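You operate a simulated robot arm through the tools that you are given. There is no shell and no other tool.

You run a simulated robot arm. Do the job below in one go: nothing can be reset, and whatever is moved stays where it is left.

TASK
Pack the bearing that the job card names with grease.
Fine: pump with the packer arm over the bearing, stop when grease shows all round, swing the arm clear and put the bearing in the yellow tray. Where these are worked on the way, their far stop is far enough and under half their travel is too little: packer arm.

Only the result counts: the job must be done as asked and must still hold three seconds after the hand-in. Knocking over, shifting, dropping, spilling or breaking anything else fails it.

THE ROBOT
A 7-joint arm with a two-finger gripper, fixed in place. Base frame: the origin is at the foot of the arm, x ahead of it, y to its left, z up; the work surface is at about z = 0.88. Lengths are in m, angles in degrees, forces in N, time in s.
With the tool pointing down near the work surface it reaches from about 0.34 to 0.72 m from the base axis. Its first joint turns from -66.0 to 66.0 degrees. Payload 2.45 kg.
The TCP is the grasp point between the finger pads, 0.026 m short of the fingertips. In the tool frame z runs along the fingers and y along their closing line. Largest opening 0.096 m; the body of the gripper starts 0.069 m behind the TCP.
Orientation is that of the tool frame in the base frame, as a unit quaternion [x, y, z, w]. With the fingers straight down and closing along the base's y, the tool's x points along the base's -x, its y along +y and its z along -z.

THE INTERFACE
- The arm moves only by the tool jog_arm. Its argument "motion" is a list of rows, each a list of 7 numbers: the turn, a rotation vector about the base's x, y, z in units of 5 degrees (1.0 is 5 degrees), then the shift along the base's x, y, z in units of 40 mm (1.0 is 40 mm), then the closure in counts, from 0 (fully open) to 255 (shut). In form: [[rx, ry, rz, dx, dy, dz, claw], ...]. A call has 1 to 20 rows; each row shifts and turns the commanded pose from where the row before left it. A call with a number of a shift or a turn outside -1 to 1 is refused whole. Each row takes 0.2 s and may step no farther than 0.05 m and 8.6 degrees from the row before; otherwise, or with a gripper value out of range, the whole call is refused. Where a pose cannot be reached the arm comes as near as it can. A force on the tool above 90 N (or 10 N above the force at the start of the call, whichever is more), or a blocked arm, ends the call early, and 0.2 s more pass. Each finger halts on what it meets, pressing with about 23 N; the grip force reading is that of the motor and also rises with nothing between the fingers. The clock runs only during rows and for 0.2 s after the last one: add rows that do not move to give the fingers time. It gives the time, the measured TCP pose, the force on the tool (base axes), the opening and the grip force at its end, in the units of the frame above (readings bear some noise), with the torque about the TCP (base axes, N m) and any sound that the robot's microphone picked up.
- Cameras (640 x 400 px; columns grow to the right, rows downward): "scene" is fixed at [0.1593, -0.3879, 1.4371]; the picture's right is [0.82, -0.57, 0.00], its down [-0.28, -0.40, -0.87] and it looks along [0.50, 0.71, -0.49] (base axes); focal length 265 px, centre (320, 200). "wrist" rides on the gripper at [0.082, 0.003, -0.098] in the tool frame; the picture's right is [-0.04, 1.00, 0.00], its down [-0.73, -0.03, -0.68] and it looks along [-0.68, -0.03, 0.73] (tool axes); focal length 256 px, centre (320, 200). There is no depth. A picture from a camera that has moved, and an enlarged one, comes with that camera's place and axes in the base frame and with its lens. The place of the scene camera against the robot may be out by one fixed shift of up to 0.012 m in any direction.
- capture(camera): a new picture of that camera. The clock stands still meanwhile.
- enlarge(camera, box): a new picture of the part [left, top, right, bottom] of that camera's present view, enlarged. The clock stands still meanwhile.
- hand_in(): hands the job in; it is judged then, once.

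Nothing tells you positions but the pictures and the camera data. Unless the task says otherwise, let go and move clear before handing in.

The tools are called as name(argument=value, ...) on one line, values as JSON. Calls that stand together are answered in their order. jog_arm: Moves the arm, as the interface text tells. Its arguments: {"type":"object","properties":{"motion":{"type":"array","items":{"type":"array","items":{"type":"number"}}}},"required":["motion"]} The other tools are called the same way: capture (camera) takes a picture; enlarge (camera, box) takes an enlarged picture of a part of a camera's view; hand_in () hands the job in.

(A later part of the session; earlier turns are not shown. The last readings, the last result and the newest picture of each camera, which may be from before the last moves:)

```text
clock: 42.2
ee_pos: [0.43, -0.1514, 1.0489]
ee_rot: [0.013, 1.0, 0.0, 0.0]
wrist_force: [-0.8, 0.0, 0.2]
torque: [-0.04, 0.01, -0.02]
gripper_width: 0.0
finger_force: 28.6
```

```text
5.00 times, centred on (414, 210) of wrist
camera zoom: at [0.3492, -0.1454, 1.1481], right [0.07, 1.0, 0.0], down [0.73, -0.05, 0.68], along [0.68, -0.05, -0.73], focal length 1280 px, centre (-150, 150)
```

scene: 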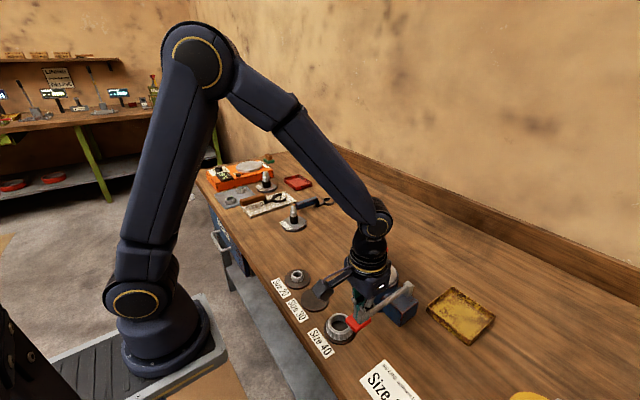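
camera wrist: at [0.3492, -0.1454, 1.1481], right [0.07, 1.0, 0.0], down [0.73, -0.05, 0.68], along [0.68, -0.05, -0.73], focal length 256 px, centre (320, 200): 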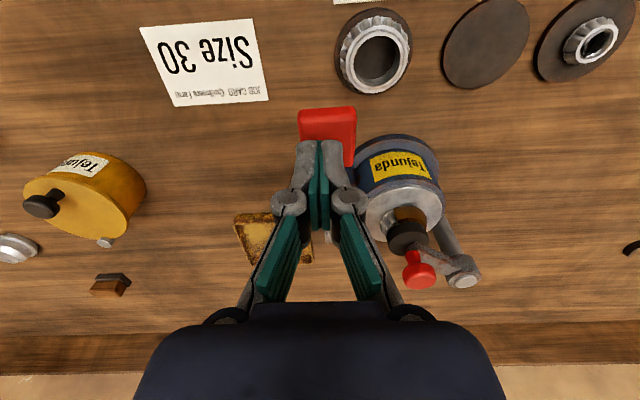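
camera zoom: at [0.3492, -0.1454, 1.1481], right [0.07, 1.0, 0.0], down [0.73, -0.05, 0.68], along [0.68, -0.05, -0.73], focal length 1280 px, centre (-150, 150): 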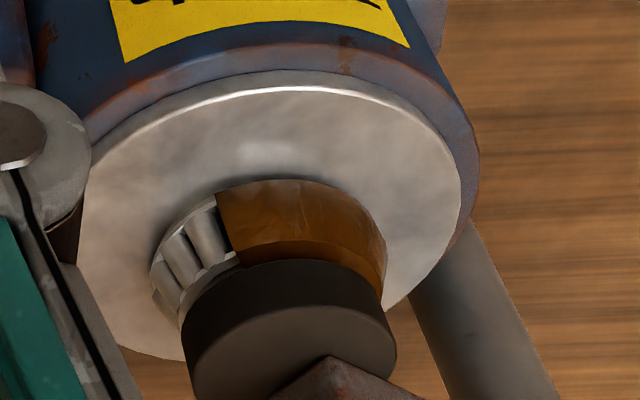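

The lever springs back on its own and the grease covers a sector on the near side. I re-centre a little in y and give a second stroke of the same depth, then look.

jog_arm(motion=[[0, 0, 0, 0, 0.1, -0.2, 255], [0, 0, 0, 0, 0, -0.3, 255], [0, 0, 0, 0, 0, -0.35, 255], [0, 0, 0, 0, 0, -0.35, 255], [0, 0, 0, 0, 0, -0.3, 255], [0, 0, 0, 0, 0, 0, 255]])

enlarge(camera="wrist", box=[360, 230, 520, 330])

jog_arm(motion=[[0, 0, 0, 0, 0, 0.4, 255], [0, 0, 0, 0, 0, 0.5, 255], [0, 0, 0, 0, 0, 0.6, 255], [0, 0, 0, 0, 0, 0, 255]])

enlarge(camera="wrist", box=[350, 170, 478, 250])

enlarge(camera="scene", box=[340, 235, 420, 285])

```text
clock: 43.6
ee_pos: [0.4268, -0.1437, 0.9893]
ee_rot: [0.013, 1.0, -0.001, -0.001]
wrist_force: [-4.0, -1.6, 4.6]
torque: [-0.02, 0.08, 0.0]
gripper_width: 0.006
finger_force: 28.8
```

```text
4.00 times, centred on (440, 280) of wrist
camera zoom: at [0.3454, -0.1386, 1.0883], right [0.07, 1.0, 0.0], down [0.73, -0.05, 0.68], along [0.68, -0.05, -0.73], focal length 1024 px, centre (-160, -120)
```

zoom: 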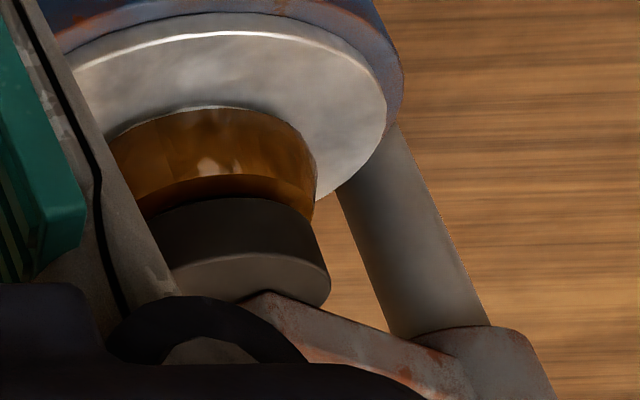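

```text
clock: 44.6
ee_pos: [0.4274, -0.1426, 1.0511]
ee_rot: [0.013, 1.0, -0.001, 0.0]
wrist_force: [-0.7, 0.0, -0.3]
torque: [0.01, -0.02, 0.02]
gripper_width: 0.0001
finger_force: 28.0
```

```text
5.00 times, centred on (414, 210) of wrist
camera zoom: at [0.3449, -0.1375, 1.1486], right [0.07, 1.0, 0.0], down [0.73, -0.05, 0.68], along [0.68, -0.05, -0.73], focal length 1280 px, centre (-150, 150)
```

zoom: 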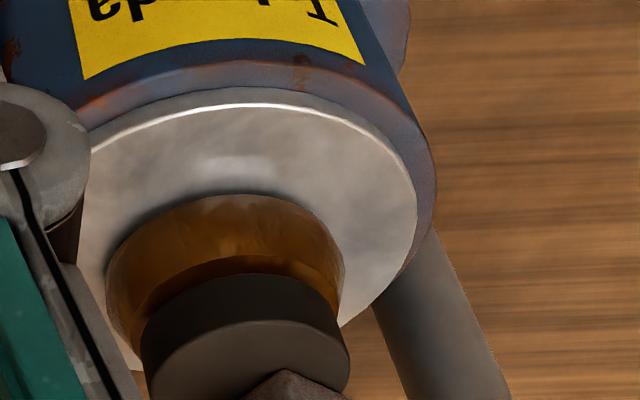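

```text
8.00 times, centred on (380, 260) of scene
camera zoom: at [0.1593, -0.3879, 1.4371], right [0.82, -0.57, 0.0], down [-0.28, -0.4, -0.87], along [0.5, 0.71, -0.49], focal length 2119 px, centre (-160, -280)
```

zoom: 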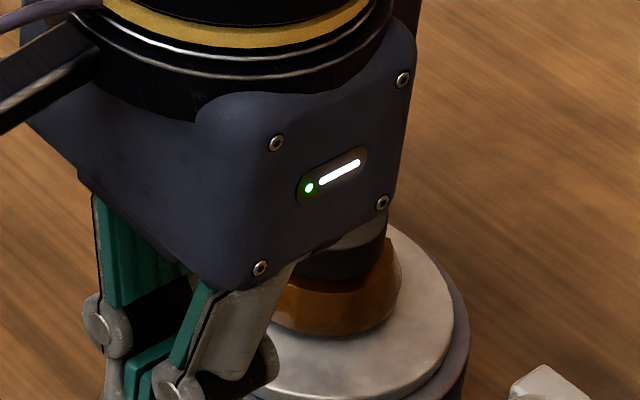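

The grease now covers the near and right sides. I need to see the back too, so I rise and move over the packer for a look from above, also clearing the scene camera's line.

jog_arm(motion=[[0, 0, 0, 0, 0, 0.95, 255], [0, 0, 0, 0, 0, 0.95, 255], [0, 0, 0, 0, 0, 0.95, 255], [0, 0, 0, 0, 0, 0.95, 255], [0, 0, 0, 0.95, 0.45, 0, 255], [0, 0, 0, 0.95, 0.45, 0, 255], [0, 0, 0, 0.95, 0.45, 0, 255], [0, 0, 0, 0.95, 0.45, 0, 255], [0, 0, 0, 0, 0, 0, 255], [0, 0, 0, 0, 0, 0, 255]])

capture(camera="wrist")

enlarge(camera="scene", box=[348, 240, 412, 280])

enlarge(camera="wrist", box=[280, 0, 376, 60])

```text
clock: 46.8
ee_pos: [0.5768, -0.0702, 1.2003]
ee_rot: [0.013, 1.0, 0.0, 0.0]
wrist_force: [0.5, -0.3, 0.2]
torque: [0.0, 0.02, -0.02]
gripper_width: 0.0001
finger_force: 28.5
```

```text
taken
camera wrist: at [0.496, -0.0665, 1.2992], right [0.07, 1.0, 0.0], down [0.73, -0.05, 0.68], along [0.68, -0.05, -0.73], focal length 256 px, centre (320, 200)
```

wrist: 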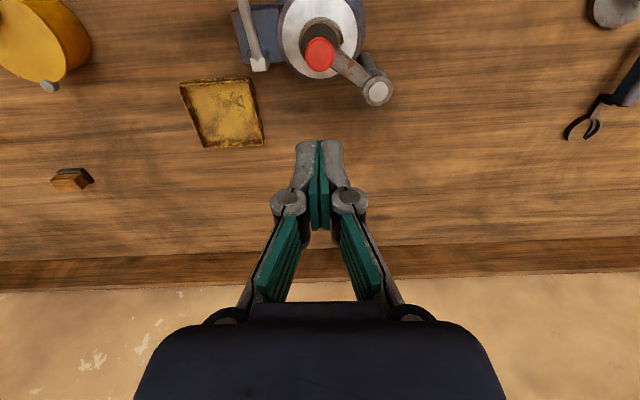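

```text
10.00 times, centred on (380, 260) of scene
camera zoom: at [0.1593, -0.3879, 1.4371], right [0.82, -0.57, 0.0], down [-0.28, -0.4, -0.87], along [0.5, 0.71, -0.49], focal length 2649 px, centre (-280, -400)
```

zoom: 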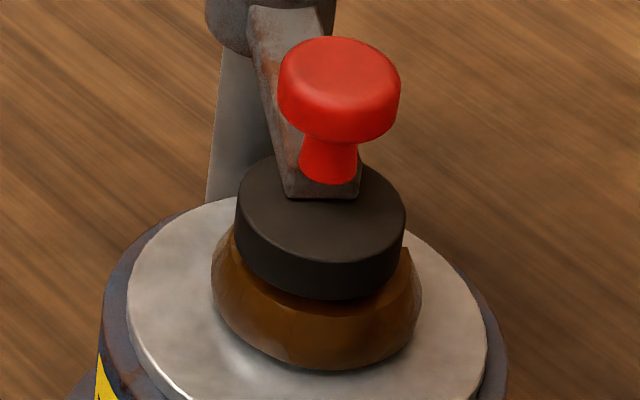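

```text
6.67 times, centred on (328, 30) of wrist
camera zoom: at [0.496, -0.0665, 1.2992], right [0.07, 1.0, 0.0], down [0.73, -0.05, 0.68], along [0.68, -0.05, -0.73], focal length 1707 px, centre (267, 1333)
```

zoom: 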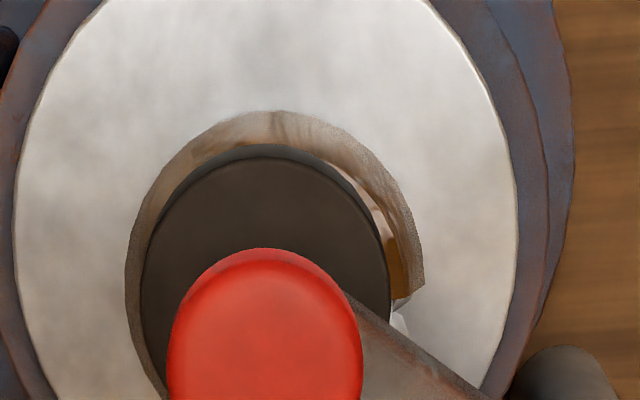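

Two strokes cover roughly 270°, leaving a gap at the back (from +x to +y), so about one more stroke of the same size should close it. I return to the paddle.

jog_arm(motion=[[0, 0, 0, -0.92, -0.46, 0, 255], [0, 0, 0, -0.92, -0.46, 0, 255], [0, 0, 0, -0.92, -0.46, 0, 255], [0, 0, 0, -0.92, -0.46, 0, 255], [0, 0, 0, 0, 0, -0.93, 255], [0, 0, 0, 0, 0, -0.93, 255], [0, 0, 0, 0, 0, -0.93, 255], [0, 0, 0, 0, 0, -0.9, 255], [0, 0, 0, 0, 0, 0, 255]])

capture(camera="wrist")

```text
clock: 48.8
ee_pos: [0.435, -0.1438, 1.0519]
ee_rot: [0.013, 1.0, -0.001, 0.0]
wrist_force: [-0.1, -0.1, 0.0]
torque: [0.01, 0.0, -0.05]
gripper_width: 0.0001
finger_force: 28.2
```

```text
taken
camera wrist: at [0.3539, -0.1392, 1.1509], right [0.07, 1.0, 0.0], down [0.73, -0.05, 0.68], along [0.68, -0.05, -0.73], focal length 256 px, centre (320, 200)
```

wrist: 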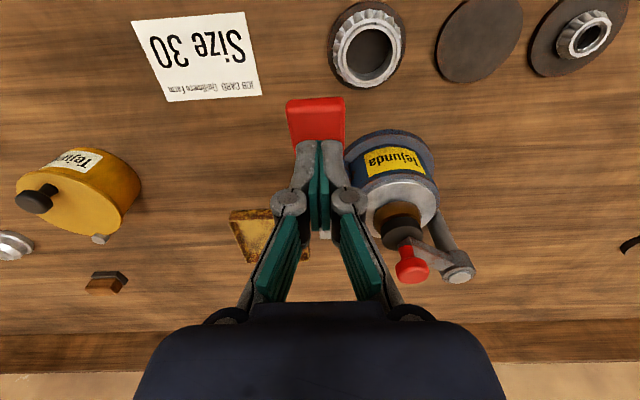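

I'm back above the paddle. Third stroke, same depth, then back up.

jog_arm(motion=[[0, 0, 0, -0.17, -0.02, -0.2, 255], [0, 0, 0, 0, 0, -0.35, 255], [0, 0, 0, 0, 0, -0.35, 255], [0, 0, 0, 0, 0, -0.35, 255], [0, 0, 0, 0, 0, -0.325, 255], [0, 0, 0, 0, 0, 0, 255]])

enlarge(camera="wrist", box=[360, 230, 520, 330])

jog_arm(motion=[[0, 0, 0, 0, 0, 0.4, 255], [0, 0, 0, 0, 0, 0.5, 255], [0, 0, 0, 0, 0, 0.7, 255], [0, 0, 0, 0, 0, 0.95, 255], [0, 0, 0, 0, 0, 0.95, 255], [0, 0, 0, 0, 0, 0.95, 255], [0, 0, 0, 0, 0, 0.95, 255], [0, 0, 0, 0.95, 0.45, 0, 255], [0, 0, 0, 0.95, 0.45, 0, 255], [0, 0, 0, 0.95, 0.45, 0, 255], [0, 0, 0, 0.95, 0.45, 0, 255], [0, 0, 0, 0, 0, 0, 255], [0, 0, 0, 0, 0, 0, 255]])

enlarge(camera="scene", box=[348, 240, 412, 280])

enlarge(camera="wrist", box=[280, 0, 376, 60])

```text
clock: 50.2
ee_pos: [0.4273, -0.1445, 0.9903]
ee_rot: [0.014, 1.0, 0.0, 0.001]
wrist_force: [-1.1, -4.4, 3.8]
torque: [-0.07, -0.04, -0.07]
gripper_width: 0.006
finger_force: 28.5
```

```text
4.00 times, centred on (440, 280) of wrist
camera zoom: at [0.3452, -0.1395, 1.0897], right [0.07, 1.0, 0.0], down [0.73, -0.05, 0.68], along [0.68, -0.05, -0.73], focal length 1024 px, centre (-160, -120)
```

zoom: 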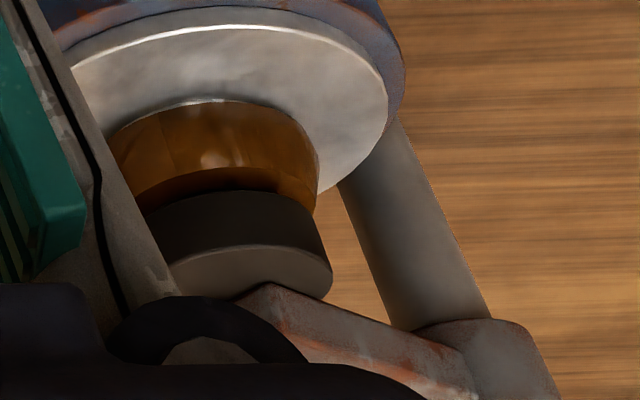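

```text
clock: 53.0
ee_pos: [0.5766, -0.0755, 1.2035]
ee_rot: [0.013, 1.0, 0.0, 0.0]
wrist_force: [0.0, 0.4, 0.7]
torque: [-0.01, -0.02, -0.02]
gripper_width: 0.0
finger_force: 28.1
```

```text
10.00 times, centred on (380, 260) of scene
camera zoom: at [0.1593, -0.3879, 1.4371], right [0.82, -0.57, 0.0], down [-0.28, -0.4, -0.87], along [0.5, 0.71, -0.49], focal length 2649 px, centre (-280, -400)
```

zoom: 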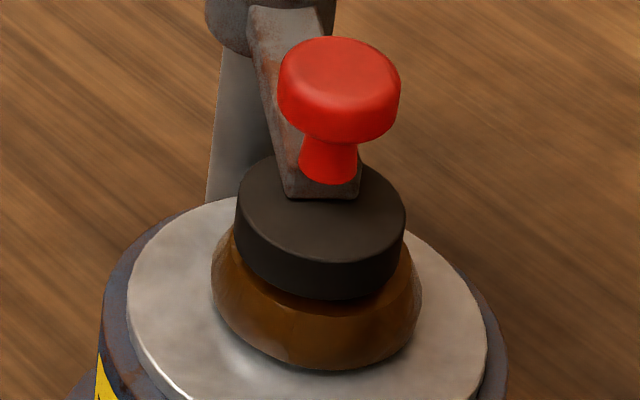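

```text
6.67 times, centred on (328, 30) of wrist
camera zoom: at [0.4944, -0.07, 1.3031], right [0.07, 1.0, 0.0], down [0.73, -0.05, 0.68], along [0.68, -0.05, -0.73], focal length 1707 px, centre (267, 1333)
```

zoom: 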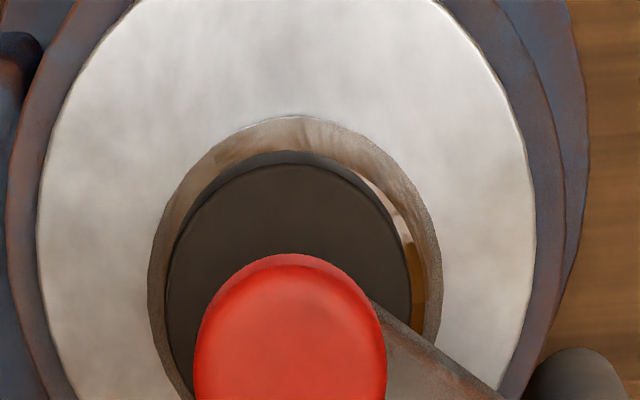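

The edges that were visible have closed up; I still want to see the back. I turn the gripper by -100° (needed for the knob anyway) and place the camera on the far side.

jog_arm(motion=[[0, 0, -1, 0.099, -0.0444, -0.0375, 95], [0, 0, -1, 0.099, -0.0444, -0.0375, 95], [0, 0, -1, 0.099, -0.0444, -0.0375, 95], [0, 0, -1, 0.099, -0.0444, -0.0375, 95], [0, 0, -1, 0.099, -0.0444, -0.0375, 95], [0, 0, -1, 0.099, -0.0444, -0.0375, 95], [0, 0, -1, 0.099, -0.0444, -0.0375, 95], [0, 0, -1, 0.099, -0.0444, -0.0375, 95], [0, 0, -1, 0.099, -0.0444, -0.0375, 95], [0, 0, -1, 0.099, -0.0444, -0.0375, 95], [0, 0, -1, 0.099, -0.0444, -0.0375, 95], [0, 0, -1, 0.099, -0.0444, -0.0375, 95], [0, 0, -1, 0.099, -0.0444, -0.0375, 95], [0, 0, -1, 0.099, -0.0444, -0.0375, 95], [0, 0, -1, 0.099, -0.0444, -0.0375, 95], [0, 0, -1, 0.099, -0.0444, -0.0375, 95], [0, 0, -1, 0.099, -0.0444, -0.0375, 95], [0, 0, -1, 0.099, -0.0444, -0.0375, 95], [0, 0, -1, 0.099, -0.0444, -0.0375, 95], [0, 0, -1, 0.099, -0.0444, -0.0375, 95]])

capture(camera="wrist")

enlarge(camera="wrist", box=[160, 10, 288, 90])

```text
clock: 57.2
ee_pos: [0.6589, -0.1101, 1.1766]
ee_rot: [0.775, 0.632, 0.0, 0.0]
wrist_force: [0.4, -1.2, -0.2]
torque: [0.01, 0.01, -0.01]
gripper_width: 0.0603
finger_force: 0.1
```

```text
taken
camera wrist: at [0.6787, -0.031, 1.2758], right [0.97, -0.24, 0.0], down [-0.18, -0.71, 0.68], along [-0.16, -0.66, -0.73], focal length 256 px, centre (320, 200)
```

wrist: 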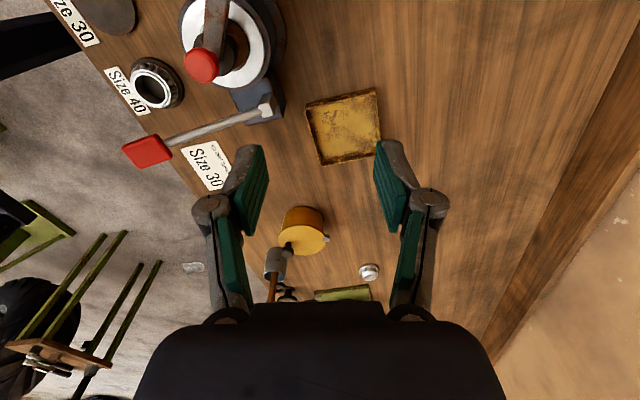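

```text
5.00 times, centred on (224, 50) of wrist
camera zoom: at [0.6787, -0.031, 1.2758], right [0.97, -0.24, 0.0], down [-0.18, -0.71, 0.68], along [-0.16, -0.66, -0.73], focal length 1280 px, centre (800, 950)
```

zoom: 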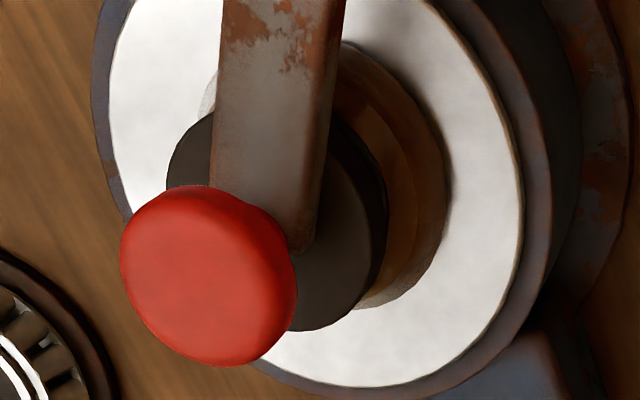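

The back side looks covered too. One closer zoom to be sure there's no gap beside the arm.

enlarge(camera="wrist", box=[196, 14, 260, 54])

enlarge(camera="wrist", box=[180, 40, 260, 90])

enlarge(camera="scene", box=[360, 250, 400, 275])

```text
10.00 times, centred on (228, 34) of wrist
camera zoom: at [0.6787, -0.031, 1.2758], right [0.97, -0.24, 0.0], down [-0.18, -0.71, 0.68], along [-0.16, -0.66, -0.73], focal length 2560 px, centre (1240, 1860)
```

zoom: 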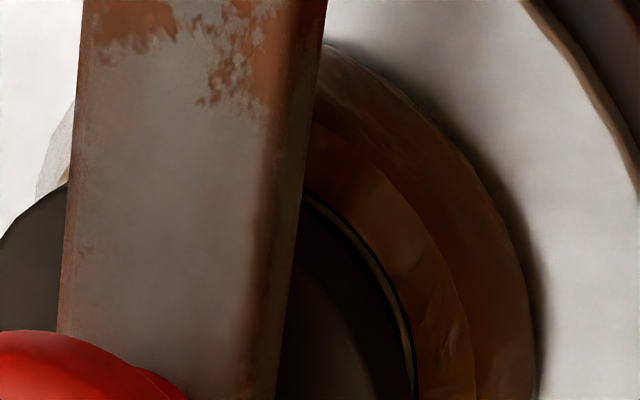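

```text
8.00 times, centred on (220, 65) of wrist
camera zoom: at [0.6787, -0.031, 1.2758], right [0.97, -0.24, 0.0], down [-0.18, -0.71, 0.68], along [-0.16, -0.66, -0.73], focal length 2048 px, centre (1120, 1280)
```

zoom: 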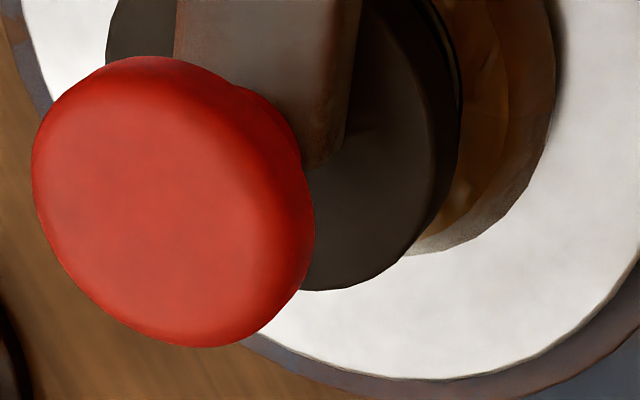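

```text
16.00 times, centred on (380, 262) of scene
camera zoom: at [0.1593, -0.3879, 1.4371], right [0.82, -0.57, 0.0], down [-0.28, -0.4, -0.87], along [0.5, 0.71, -0.49], focal length 4238 px, centre (-640, -800)
```

zoom: 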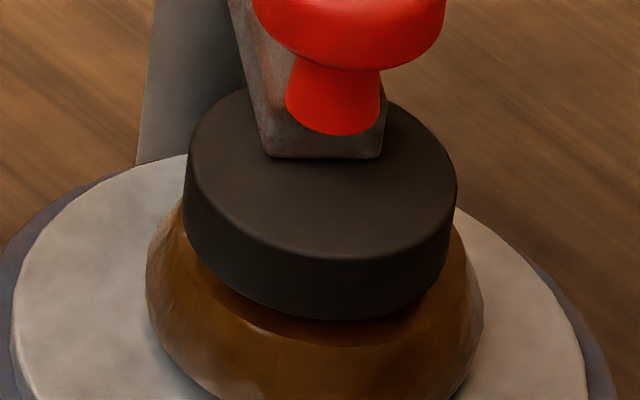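

Grease now shows all round, so pumping stops here. The knob is at about (0.563, -0.071); I move above it with open fingers to swing the arm clear.

jog_arm(motion=[[0, 0, 0, -0.806, 0.331, -0.3, 95], [0, 0, 0, -0.806, 0.331, -0.3, 95], [0, 0, 0, -0.806, 0.331, -0.3, 95], [0, 0, 0, 0, 0, -0.7, 95], [0, 0, 0, 0, 0, -0.7, 95], [0, 0, 0, 0, 0, 0, 95], [0, 0, 0, 0, 0, 0, 95]])

capture(camera="wrist")

enlarge(camera="wrist", box=[240, 80, 400, 180])

```text
clock: 58.8
ee_pos: [0.562, -0.0694, 1.0861]
ee_rot: [0.775, 0.632, 0.0, 0.0]
wrist_force: [-0.3, 0.2, -0.2]
torque: [0.0, -0.02, -0.03]
gripper_width: 0.06
finger_force: 0.0
```

```text
taken
camera wrist: at [0.5811, 0.0094, 1.1829], right [0.97, -0.24, 0.0], down [-0.17, -0.71, 0.68], along [-0.16, -0.66, -0.73], focal length 256 px, centre (320, 200)
```

wrist: 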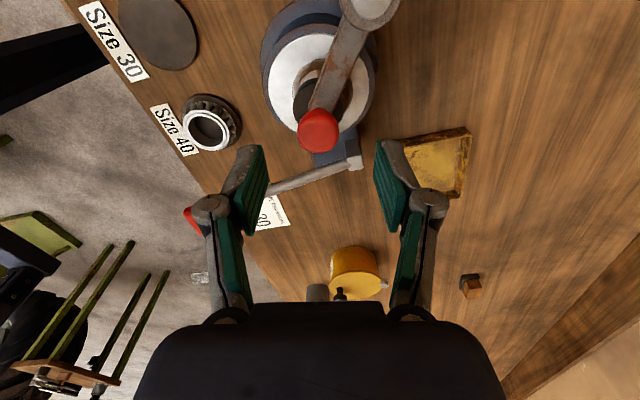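

```text
4.00 times, centred on (320, 130) of wrist
camera zoom: at [0.5811, 0.0094, 1.1829], right [0.97, -0.24, 0.0], down [-0.17, -0.71, 0.68], along [-0.16, -0.66, -0.73], focal length 1024 px, centre (320, 480)
```

zoom: 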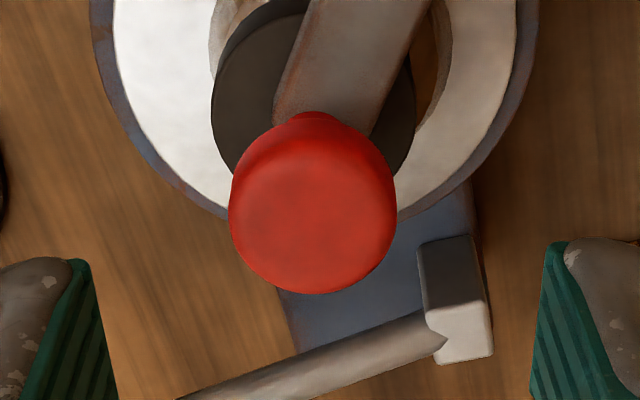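

The knob is well aligned under the gripper. I lower and close to a loose cage.

jog_arm(motion=[[0, 0, 0, 0, 0, -0.6, 95], [0, 0, 0, 0, 0, -0.6, 95], [0, 0, 0, 0, 0, 0, 95], [0, 0, 0, 0, 0, 0, 130], [0, 0, 0, 0, 0, 0, 157], [0, 0, 0, 0, 0, 0, 157]])

capture(camera="wrist")

enlarge(camera="scene", box=[330, 220, 426, 280])

```text
clock: 60.2
ee_pos: [0.5622, -0.0692, 1.0381]
ee_rot: [0.774, 0.633, 0.0, 0.0]
wrist_force: [-1.4, -0.4, -0.8]
torque: [-0.03, -0.02, 0.0]
gripper_width: 0.0372
finger_force: 0.2
```

```text
taken
camera wrist: at [0.582, 0.0089, 1.1361], right [0.97, -0.24, 0.0], down [-0.18, -0.71, 0.68], along [-0.16, -0.66, -0.73], focal length 256 px, centre (320, 200)
```

wrist: 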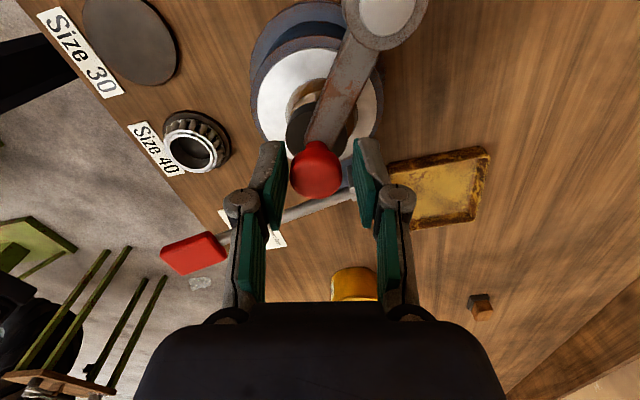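

```text
6.67 times, centred on (378, 250) of scene
camera zoom: at [0.1593, -0.3879, 1.4371], right [0.82, -0.57, 0.0], down [-0.28, -0.4, -0.87], along [0.5, 0.71, -0.49], focal length 1766 px, centre (-67, -133)
```

zoom: 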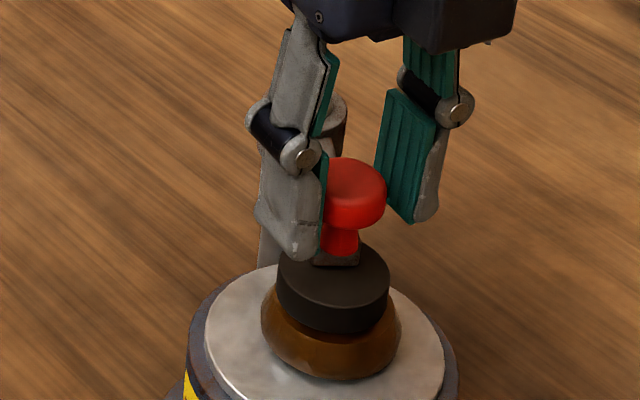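

The knob is caged. I swing the arm back counter-clockwise along the same arc.

jog_arm(motion=[[0, 0, 0.3, 0.0925, -0.0525, 0, 157], [0, 0, 0.55, 0.1625, -0.0925, 0, 157], [0, 0, 0.55, 0.1725, -0.0775, 0, 157], [0, 0, 0.55, 0.18, -0.0575, 0, 157], [0, 0, 0.55, 0.185, -0.04, 0, 157], [0, 0, 0.55, 0.1875, -0.02, 0, 157], [0, 0, 0.55, 0.19, 0, 0, 157], [0, 0, 0, 0, 0, 0, 157]])

capture(camera="wrist")

enlarge(camera="scene", box=[330, 200, 458, 280])

```text
clock: 62.0
ee_pos: [0.6071, -0.0833, 1.0381]
ee_rot: [0.666, 0.746, 0.0, 0.0]
wrist_force: [-0.7, 0.4, 0.2]
torque: [0.02, 0.02, -0.01]
gripper_width: 0.0373
finger_force: 0.1
```

```text
taken
camera wrist: at [0.6021, -0.0029, 1.1359], right [1.0, 0.07, 0.0], down [0.05, -0.73, 0.68], along [0.05, -0.68, -0.73], focal length 256 px, centre (320, 200)
```

wrist: 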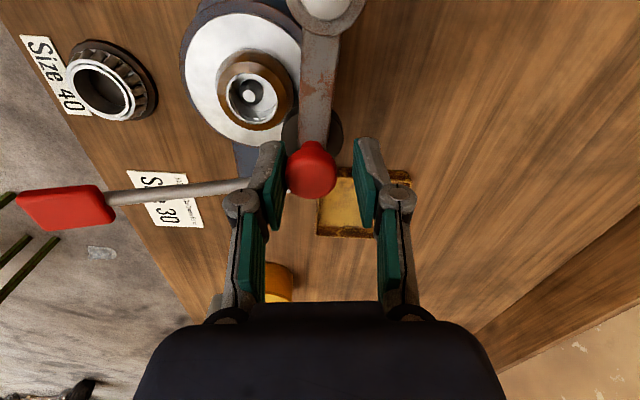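

```text
5.00 times, centred on (394, 240) of scene
camera zoom: at [0.1593, -0.3879, 1.4371], right [0.82, -0.57, 0.0], down [-0.28, -0.4, -0.87], along [0.5, 0.71, -0.49], focal length 1324 px, centre (-50, 0)
```

zoom: 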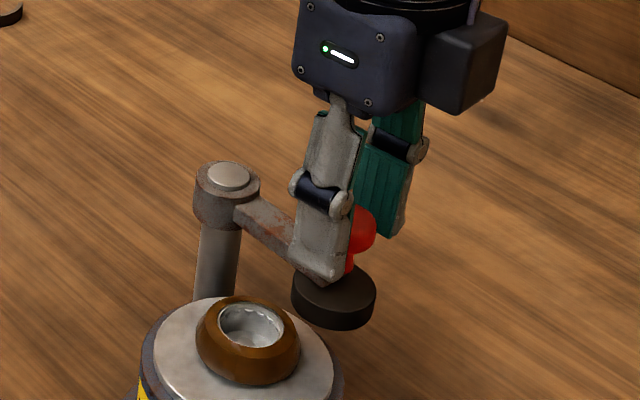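

The arm follows and the bearing is seen greased all round. I continue to the arm's rest position.

jog_arm(motion=[[0, 0, 0.55, 0.1875, 0.02, 0, 157], [0, 0, 0.55, 0.185, 0.04, 0, 157], [0, 0, 0.55, 0.18, 0.0575, 0, 157], [0, 0, 0.55, 0.1725, 0.0775, 0, 157], [0, 0, 0.55, 0.1625, 0.0925, 0, 157], [0, 0, 0.55, 0.1525, 0.1125, 0, 157], [0, 0, 0.55, 0.1425, 0.125, 0, 157], [0, 0, 0, 0, 0, 0, 157]])

jog_arm(motion=[[0, 0, 0, 0.08, 0.12, 0, 157], [0, 0, 0, 0.02, 0.03, 0, 157], [0, 0, 0, 0, 0, 0, 157]])

capture(camera="wrist")

enlarge(camera="scene", box=[330, 200, 458, 280])

```text
clock: 63.8
ee_pos: [0.6546, -0.0626, 1.0368]
ee_rot: [0.532, 0.847, 0.0, 0.0]
wrist_force: [-1.3, -0.1, -0.4]
torque: [-0.03, 0.02, 0.0]
gripper_width: 0.037
finger_force: 0.1
```

```text
clock: 64.6
ee_pos: [0.6594, -0.0576, 1.0375]
ee_rot: [0.532, 0.847, 0.001, 0.0]
wrist_force: [-0.1, -0.1, 0.5]
torque: [-0.01, 0.0, -0.01]
gripper_width: 0.037
finger_force: 0.2
```

```text
taken
camera wrist: at [0.6275, 0.0172, 1.1361], right [0.92, 0.4, 0.0], down [0.29, -0.67, 0.68], along [0.27, -0.62, -0.73], focal length 256 px, centre (320, 200)
```

wrist: 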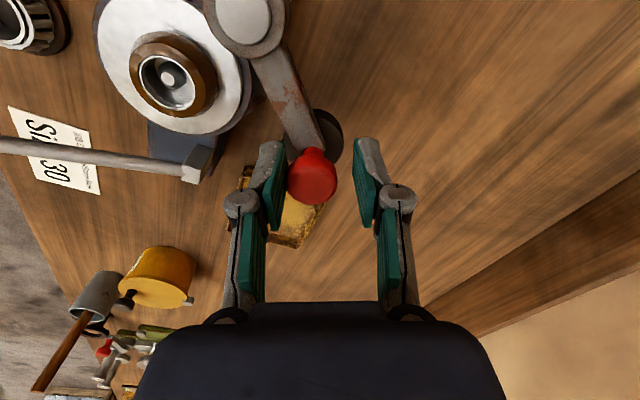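

```text
5.00 times, centred on (394, 240) of scene
camera zoom: at [0.1593, -0.3879, 1.4371], right [0.82, -0.57, 0.0], down [-0.28, -0.4, -0.87], along [0.5, 0.71, -0.49], focal length 1324 px, centre (-50, 0)
```

zoom: 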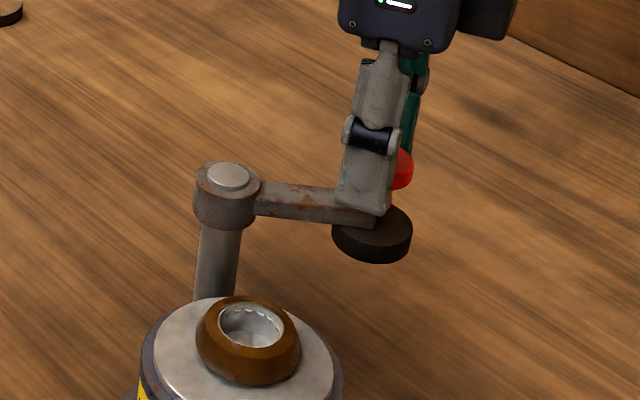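

The arm is nearly at its starting angle. A few more mm to bring it fully home, watching the force.

jog_arm(motion=[[0, 0, 0, 0.05, 0.06, 0, 157], [0, 0, 0, 0.04, 0.05, 0, 157], [0, 0, 0, 0, 0, 0, 157]])

jog_arm(motion=[[0, 0, 0, 0.04, 0.05, 0, 157], [0, 0, 0, 0, 0, 0, 157]])

enlarge(camera="scene", box=[330, 200, 458, 280])

```text
clock: 65.4
ee_pos: [0.6639, -0.0527, 1.0366]
ee_rot: [0.532, 0.847, 0.0, 0.0]
wrist_force: [-0.2, 0.3, 0.1]
torque: [-0.03, 0.02, 0.0]
gripper_width: 0.037
finger_force: 0.3
```

```text
clock: 66.0
ee_pos: [0.6655, -0.0512, 1.0358]
ee_rot: [0.532, 0.847, 0.0, 0.0]
wrist_force: [-1.7, -1.0, -0.3]
torque: [-0.03, 0.03, 0.0]
gripper_width: 0.0379
finger_force: 0.9
```

```text
5.00 times, centred on (394, 240) of scene
camera zoom: at [0.1592, -0.388, 1.4371], right [0.82, -0.57, 0.0], down [-0.28, -0.4, -0.87], along [0.5, 0.71, -0.49], focal length 1324 px, centre (-50, 0)
```

zoom: 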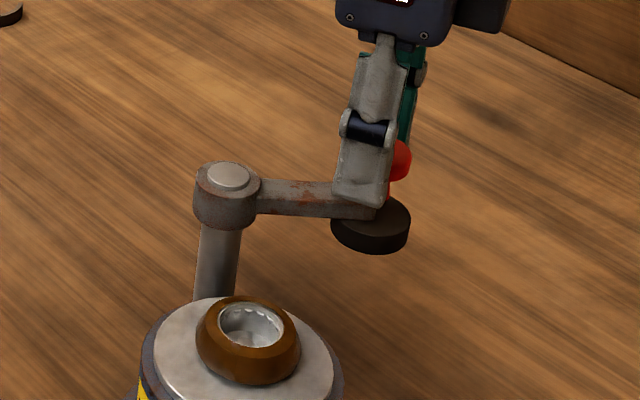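

The arm is back at its stop, clear of the plate. I back off, open, rise, and turn back to fetch the bearing.

jog_arm(motion=[[0, 0, 0, -0.08, -0.1, 0, 150], [0, 0, 0, 0, 0, 0, 110], [0, 0, 0, 0, 0, 0, 95], [0, 0, 0, 0, 0, 0.4, 95], [0, 0, 0, 0, 0, 0.8, 95], [0, 0, 0, 0, 0, 0.9, 95], [0, 0, 0, 0, 0, 0, 95]])

jog_arm(motion=[[0, 0, 1, -0.19, -0.03, 0, 95], [0, 0, 1, -0.19, -0.03, 0, 95], [0, 0, 1, -0.19, -0.03, 0, 95], [0, 0, 1, -0.19, -0.03, 0, 95], [0, 0, 1, -0.19, -0.03, 0, 95], [0, 0, 1, -0.19, -0.03, 0, 95], [0, 0, 1, -0.19, -0.03, 0, 95], [0, 0, 1, -0.19, -0.03, 0, 95], [0, 0, 1, -0.19, -0.03, 0, 95], [0, 0, 1, -0.19, -0.03, 0, 95], [0, 0, 1, -0.19, -0.03, 0, 95], [0, 0, 1, -0.19, -0.03, 0, 95], [0, 0, 0.86, -0.19, -0.03, 0, 95], [0, 0, 0, 0, 0, 0, 95], [0, 0, 0, 0, 0, 0, 95]])

capture(camera="wrist")

enlarge(camera="scene", box=[330, 210, 458, 290])

```text
clock: 67.6
ee_pos: [0.6615, -0.0525, 1.1204]
ee_rot: [0.532, 0.847, 0.0, 0.0]
wrist_force: [-0.9, -0.3, -0.2]
torque: [-0.02, 0.0, 0.01]
gripper_width: 0.0602
finger_force: 0.2
```

```text
clock: 70.8
ee_pos: [0.5621, -0.0698, 1.1209]
ee_rot: [-0.001, 1.0, 0.0, 0.0]
wrist_force: [-0.7, 0.3, 0.8]
torque: [0.04, 0.03, -0.01]
gripper_width: 0.06
finger_force: 0.0
```

```text
taken
camera wrist: at [0.4814, -0.0675, 1.2193], right [0.04, 1.0, 0.0], down [0.73, -0.03, 0.68], along [0.68, -0.03, -0.73], focal length 256 px, centre (320, 200)
```

wrist: 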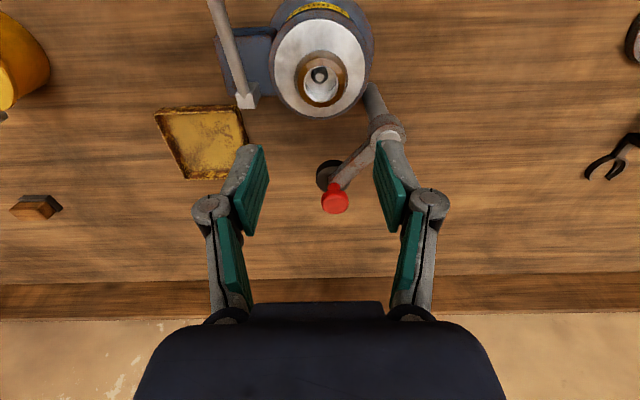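

```text
5.00 times, centred on (394, 250) of scene
camera zoom: at [0.1593, -0.3879, 1.4371], right [0.82, -0.57, 0.0], down [-0.28, -0.4, -0.87], along [0.5, 0.71, -0.49], focal length 1324 px, centre (-50, -50)
```

zoom: 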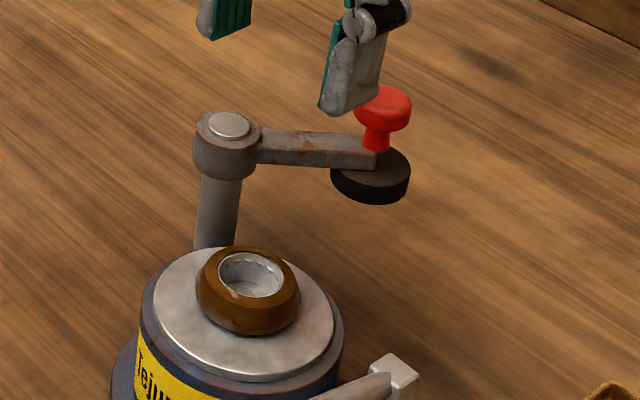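

The presser arm is at rest and clear. I zoom on the bearing and on the tray for positions.

enlarge(camera="wrist", box=[272, 40, 368, 100])

enlarge(camera="wrist", box=[120, 90, 280, 190])

enlarge(camera="scene", box=[400, 270, 528, 350])

```text
6.67 times, centred on (320, 70) of wrist
camera zoom: at [0.4814, -0.0675, 1.2193], right [0.04, 1.0, 0.0], down [0.73, -0.03, 0.68], along [0.68, -0.03, -0.73], focal length 1707 px, centre (320, 1067)
```

zoom: 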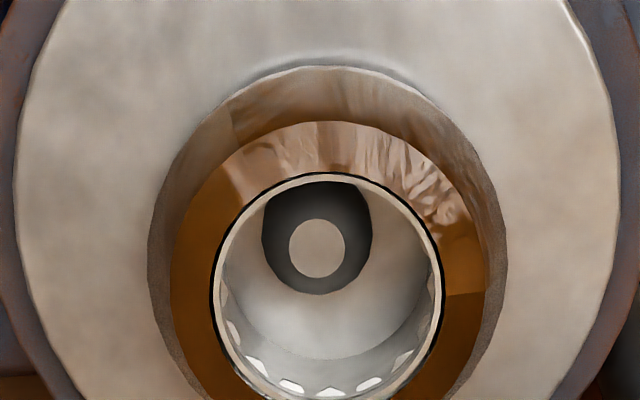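

```text
4.00 times, centred on (200, 140) of wrist
camera zoom: at [0.4814, -0.0675, 1.2193], right [0.04, 1.0, 0.0], down [0.73, -0.03, 0.68], along [0.68, -0.03, -0.73], focal length 1024 px, centre (800, 440)
```

zoom: 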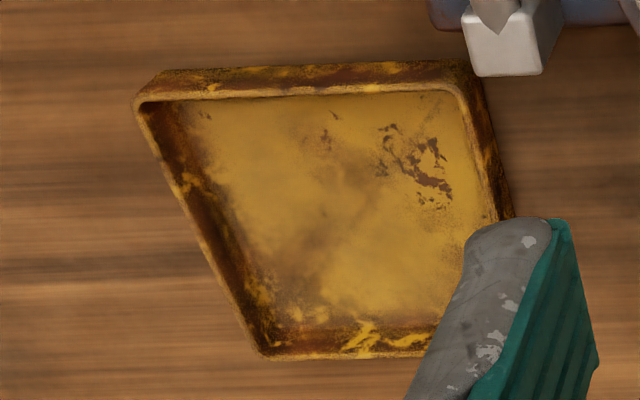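

```text
5.00 times, centred on (464, 310) of scene
camera zoom: at [0.1593, -0.3879, 1.4371], right [0.82, -0.57, 0.0], down [-0.28, -0.4, -0.87], along [0.5, 0.71, -0.49], focal length 1324 px, centre (-400, -350)
```

zoom: 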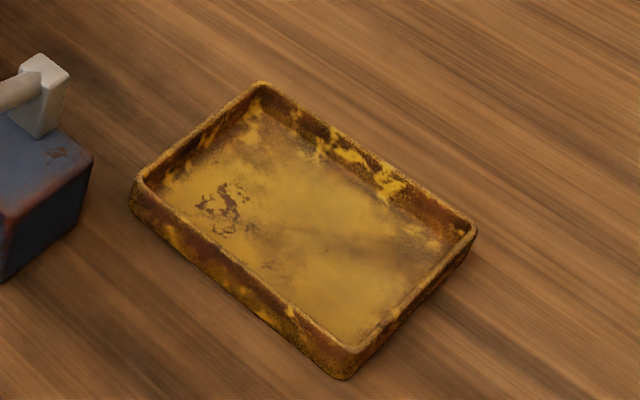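

The bearing is right under the TCP at about (0.563, -0.070), and the tray spans x 0.620–0.727, y -0.291 to -0.182. I descend over the bearing with a wider opening and check before closing.

jog_arm(motion=[[0, 0, 0, 0, 0, -0.8, 70], [0, 0, 0, 0, 0, -0.9, 70], [0, 0, 0, 0, 0, -0.9, 70], [0, 0, 0, 0, 0, -0.4, 70], [0, 0, 0, 0, 0, 0, 70], [0, 0, 0, 0, 0, 0, 70]])

enlarge(camera="wrist", box=[220, 80, 420, 205])

enlarge(camera="scene", box=[336, 235, 416, 285])

```text
clock: 72.2
ee_pos: [0.5627, -0.0707, 0.9992]
ee_rot: [0.0, 1.0, 0.0, 0.0]
wrist_force: [0.0, 0.6, 0.0]
torque: [0.0, -0.01, 0.0]
gripper_width: 0.0696
finger_force: 0.0
```

```text
3.20 times, centred on (320, 142) of wrist
camera zoom: at [0.4801, -0.0676, 1.0972], right [0.04, 1.0, 0.0], down [0.73, -0.03, 0.68], along [0.68, -0.03, -0.73], focal length 819 px, centre (320, 384)
```

zoom: 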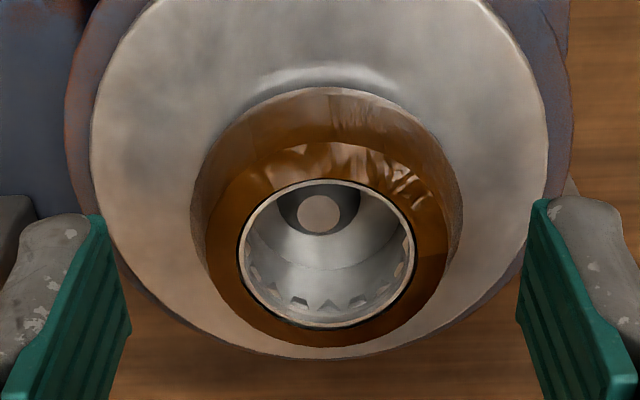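

```text
8.00 times, centred on (376, 260) of scene
camera zoom: at [0.1593, -0.3879, 1.4371], right [0.82, -0.57, 0.0], down [-0.28, -0.4, -0.87], along [0.5, 0.71, -0.49], focal length 2119 px, centre (-128, -280)
```

zoom: 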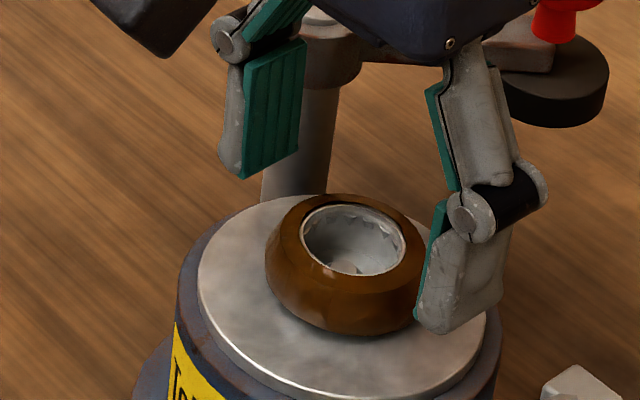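

The bearing is centred between the fingers and greased all round. I lower the rest of the way and close gently.

jog_arm(motion=[[0, 0, 0, 0.04, 0.02, -0.2, 70], [0, 0, 0, 0, 0, -0.2, 70], [0, 0, 0, 0, 0, 0, 70]])

enlarge(camera="wrist", box=[220, 80, 420, 205])

enlarge(camera="scene", box=[336, 235, 416, 285])

```text
clock: 73.0
ee_pos: [0.5628, -0.0703, 0.9833]
ee_rot: [0.0, 1.0, -0.001, 0.0]
wrist_force: [1.0, 0.1, -0.1]
torque: [-0.01, -0.01, -0.02]
gripper_width: 0.0696
finger_force: 0.0
```

```text
3.20 times, centred on (320, 142) of wrist
camera zoom: at [0.4827, -0.0673, 1.0824], right [0.04, 1.0, 0.0], down [0.73, -0.03, 0.68], along [0.68, -0.03, -0.73], focal length 819 px, centre (320, 384)
```

zoom: 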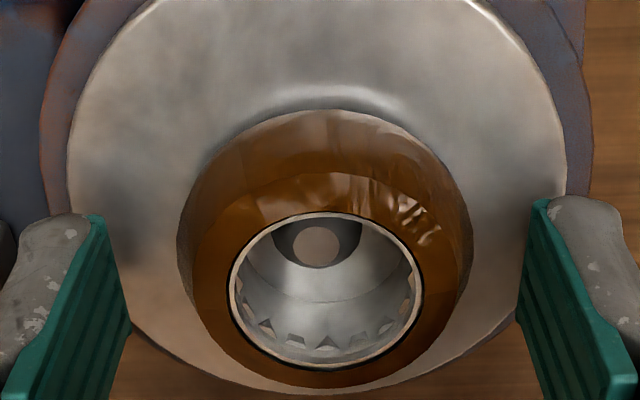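

```text
8.00 times, centred on (376, 260) of scene
camera zoom: at [0.1593, -0.3879, 1.4371], right [0.82, -0.57, 0.0], down [-0.28, -0.4, -0.87], along [0.5, 0.71, -0.49], focal length 2119 px, centre (-128, -280)
```

zoom: 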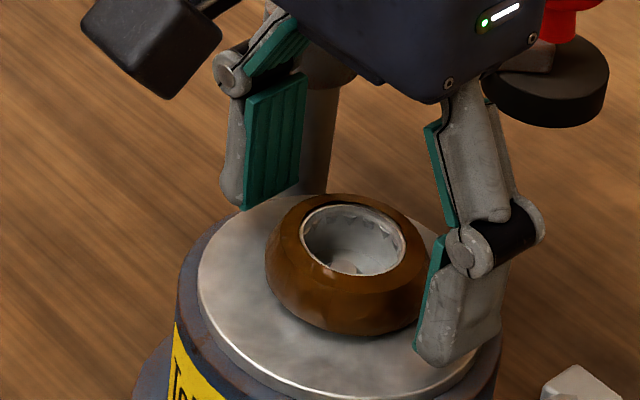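

The fingertips are beside the bearing just above the plate. I lower 1 mm more and close, then lift slightly to test.

jog_arm(motion=[[0, 0, 0, 0, 0, -0.03, 70], [0, 0, 0, 0, 0, 0, 100], [0, 0, 0, 0, 0, 0, 120], [0, 0, 0, 0, 0, 0, 140], [0, 0, 0, 0, 0, 0, 200], [0, 0, 0, 0, 0, 0, 255], [0, 0, 0, 0, 0, 0, 255]])

jog_arm(motion=[[0, 0, 0, 0, 0, 0.1, 255], [0, 0, 0, 0, 0, 0.2, 255], [0, 0, 0, 0, 0, 0.3, 255], [0, 0, 0, 0, 0, 0.3, 255], [0, 0, 0, 0, 0, 0, 255]])

enlarge(camera="wrist", box=[220, 80, 420, 205])

enlarge(camera="scene", box=[336, 225, 416, 275])

```text
clock: 74.6
ee_pos: [0.5643, -0.0686, 0.9829]
ee_rot: [0.0, 1.0, 0.0, 0.0]
wrist_force: [-0.7, 0.5, 0.3]
torque: [0.03, 0.02, 0.0]
gripper_width: 0.0471
finger_force: 23.2
```

```text
clock: 75.8
ee_pos: [0.5645, -0.0676, 1.0198]
ee_rot: [0.0, 1.0, 0.0, 0.0]
wrist_force: [-0.5, -0.4, -0.9]
torque: [0.03, 0.0, 0.0]
gripper_width: 0.0468
finger_force: 22.8
```

```text
3.20 times, centred on (320, 142) of wrist
camera zoom: at [0.4833, -0.065, 1.1173], right [0.04, 1.0, 0.0], down [0.73, -0.03, 0.68], along [0.68, -0.03, -0.73], focal length 819 px, centre (320, 384)
```

zoom: 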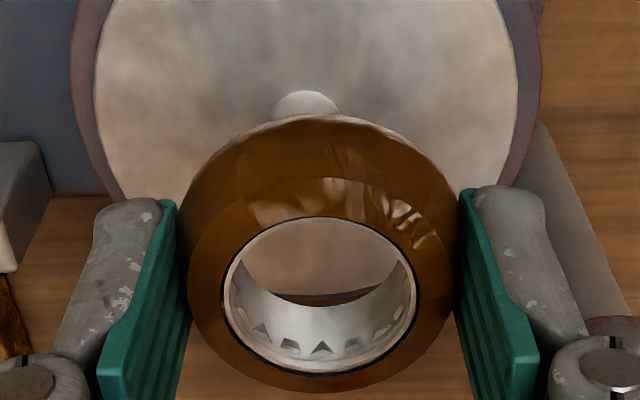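

```text
8.00 times, centred on (376, 250) of scene
camera zoom: at [0.1593, -0.3879, 1.4371], right [0.82, -0.57, 0.0], down [-0.28, -0.4, -0.87], along [0.5, 0.71, -0.49], focal length 2119 px, centre (-128, -200)
```

zoom: 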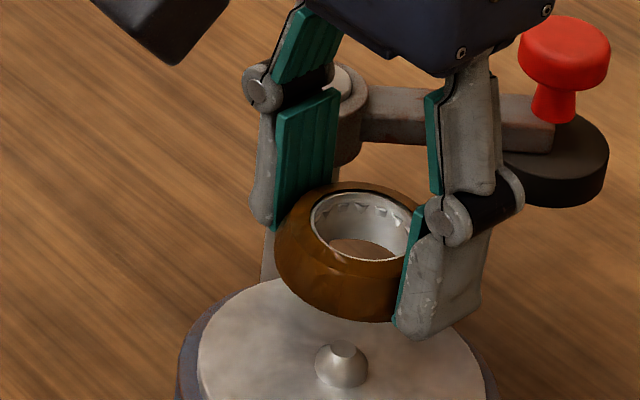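

The bearing is held and lifted off the plate. I raise it and carry it over to the yellow tray, aiming at about (0.660, -0.237).

jog_arm(motion=[[0, 0, 0, 0, 0, 0.7, 255], [0, 0, 0, 0, 0, 0.7, 255], [0, 0, 0, 0, 0, 0.6, 255], [0, 0, 0, 0.475, -0.845, 0, 255], [0, 0, 0, 0.475, -0.845, 0, 255], [0, 0, 0, 0.475, -0.845, 0, 255], [0, 0, 0, 0.475, -0.845, 0, 255], [0, 0, 0, 0.475, -0.845, 0, 255], [0, 0, 0, 0, 0, 0, 255], [0, 0, 0, 0, 0, 0, 255]])

capture(camera="wrist")

enlarge(camera="wrist", box=[200, 50, 440, 200])

enlarge(camera="scene", box=[380, 220, 540, 320])

```text
clock: 78.0
ee_pos: [0.6553, -0.2361, 1.0973]
ee_rot: [0.0, 1.0, 0.0, -0.001]
wrist_force: [-0.6, 0.1, -1.0]
torque: [0.01, -0.03, -0.02]
gripper_width: 0.0471
finger_force: 22.8
out of reach, approached as far as the arm can: row 8
```

```text
taken
camera wrist: at [0.573, -0.2337, 1.1959], right [0.04, 1.0, 0.0], down [0.73, -0.03, 0.68], along [0.68, -0.03, -0.73], focal length 256 px, centre (320, 200)
```

wrist: 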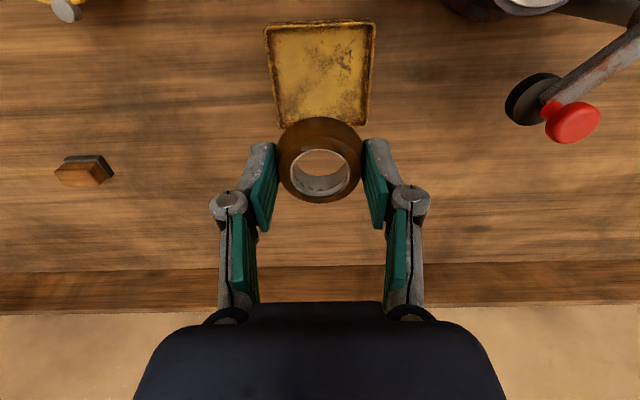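

```text
2.67 times, centred on (320, 125) of wrist
camera zoom: at [0.573, -0.2337, 1.1959], right [0.04, 1.0, 0.0], down [0.73, -0.03, 0.68], along [0.68, -0.03, -0.73], focal length 683 px, centre (320, 400)
```

zoom: 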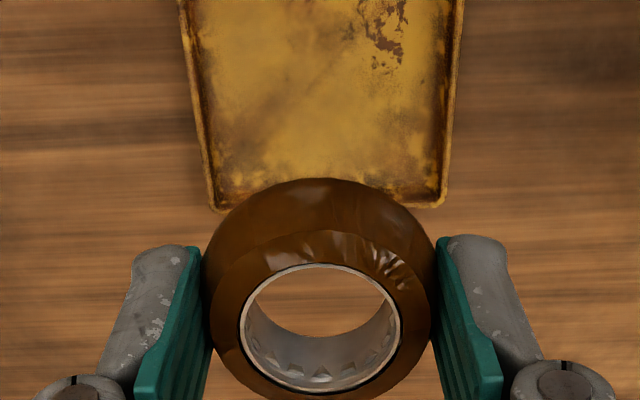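

```text
4.00 times, centred on (460, 270) of scene
camera zoom: at [0.1593, -0.3879, 1.4371], right [0.82, -0.57, 0.0], down [-0.28, -0.4, -0.87], along [0.5, 0.71, -0.49], focal length 1060 px, centre (-240, -80)
```

zoom: 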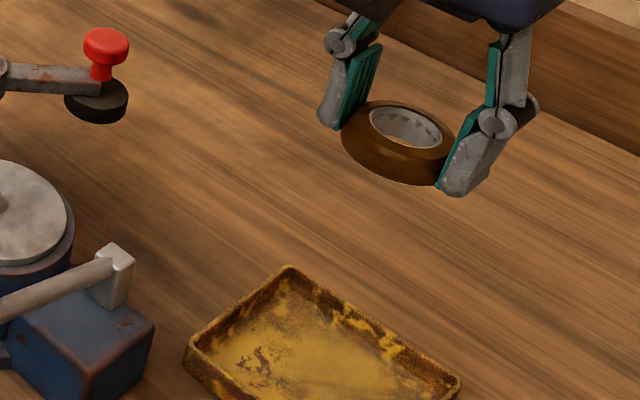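

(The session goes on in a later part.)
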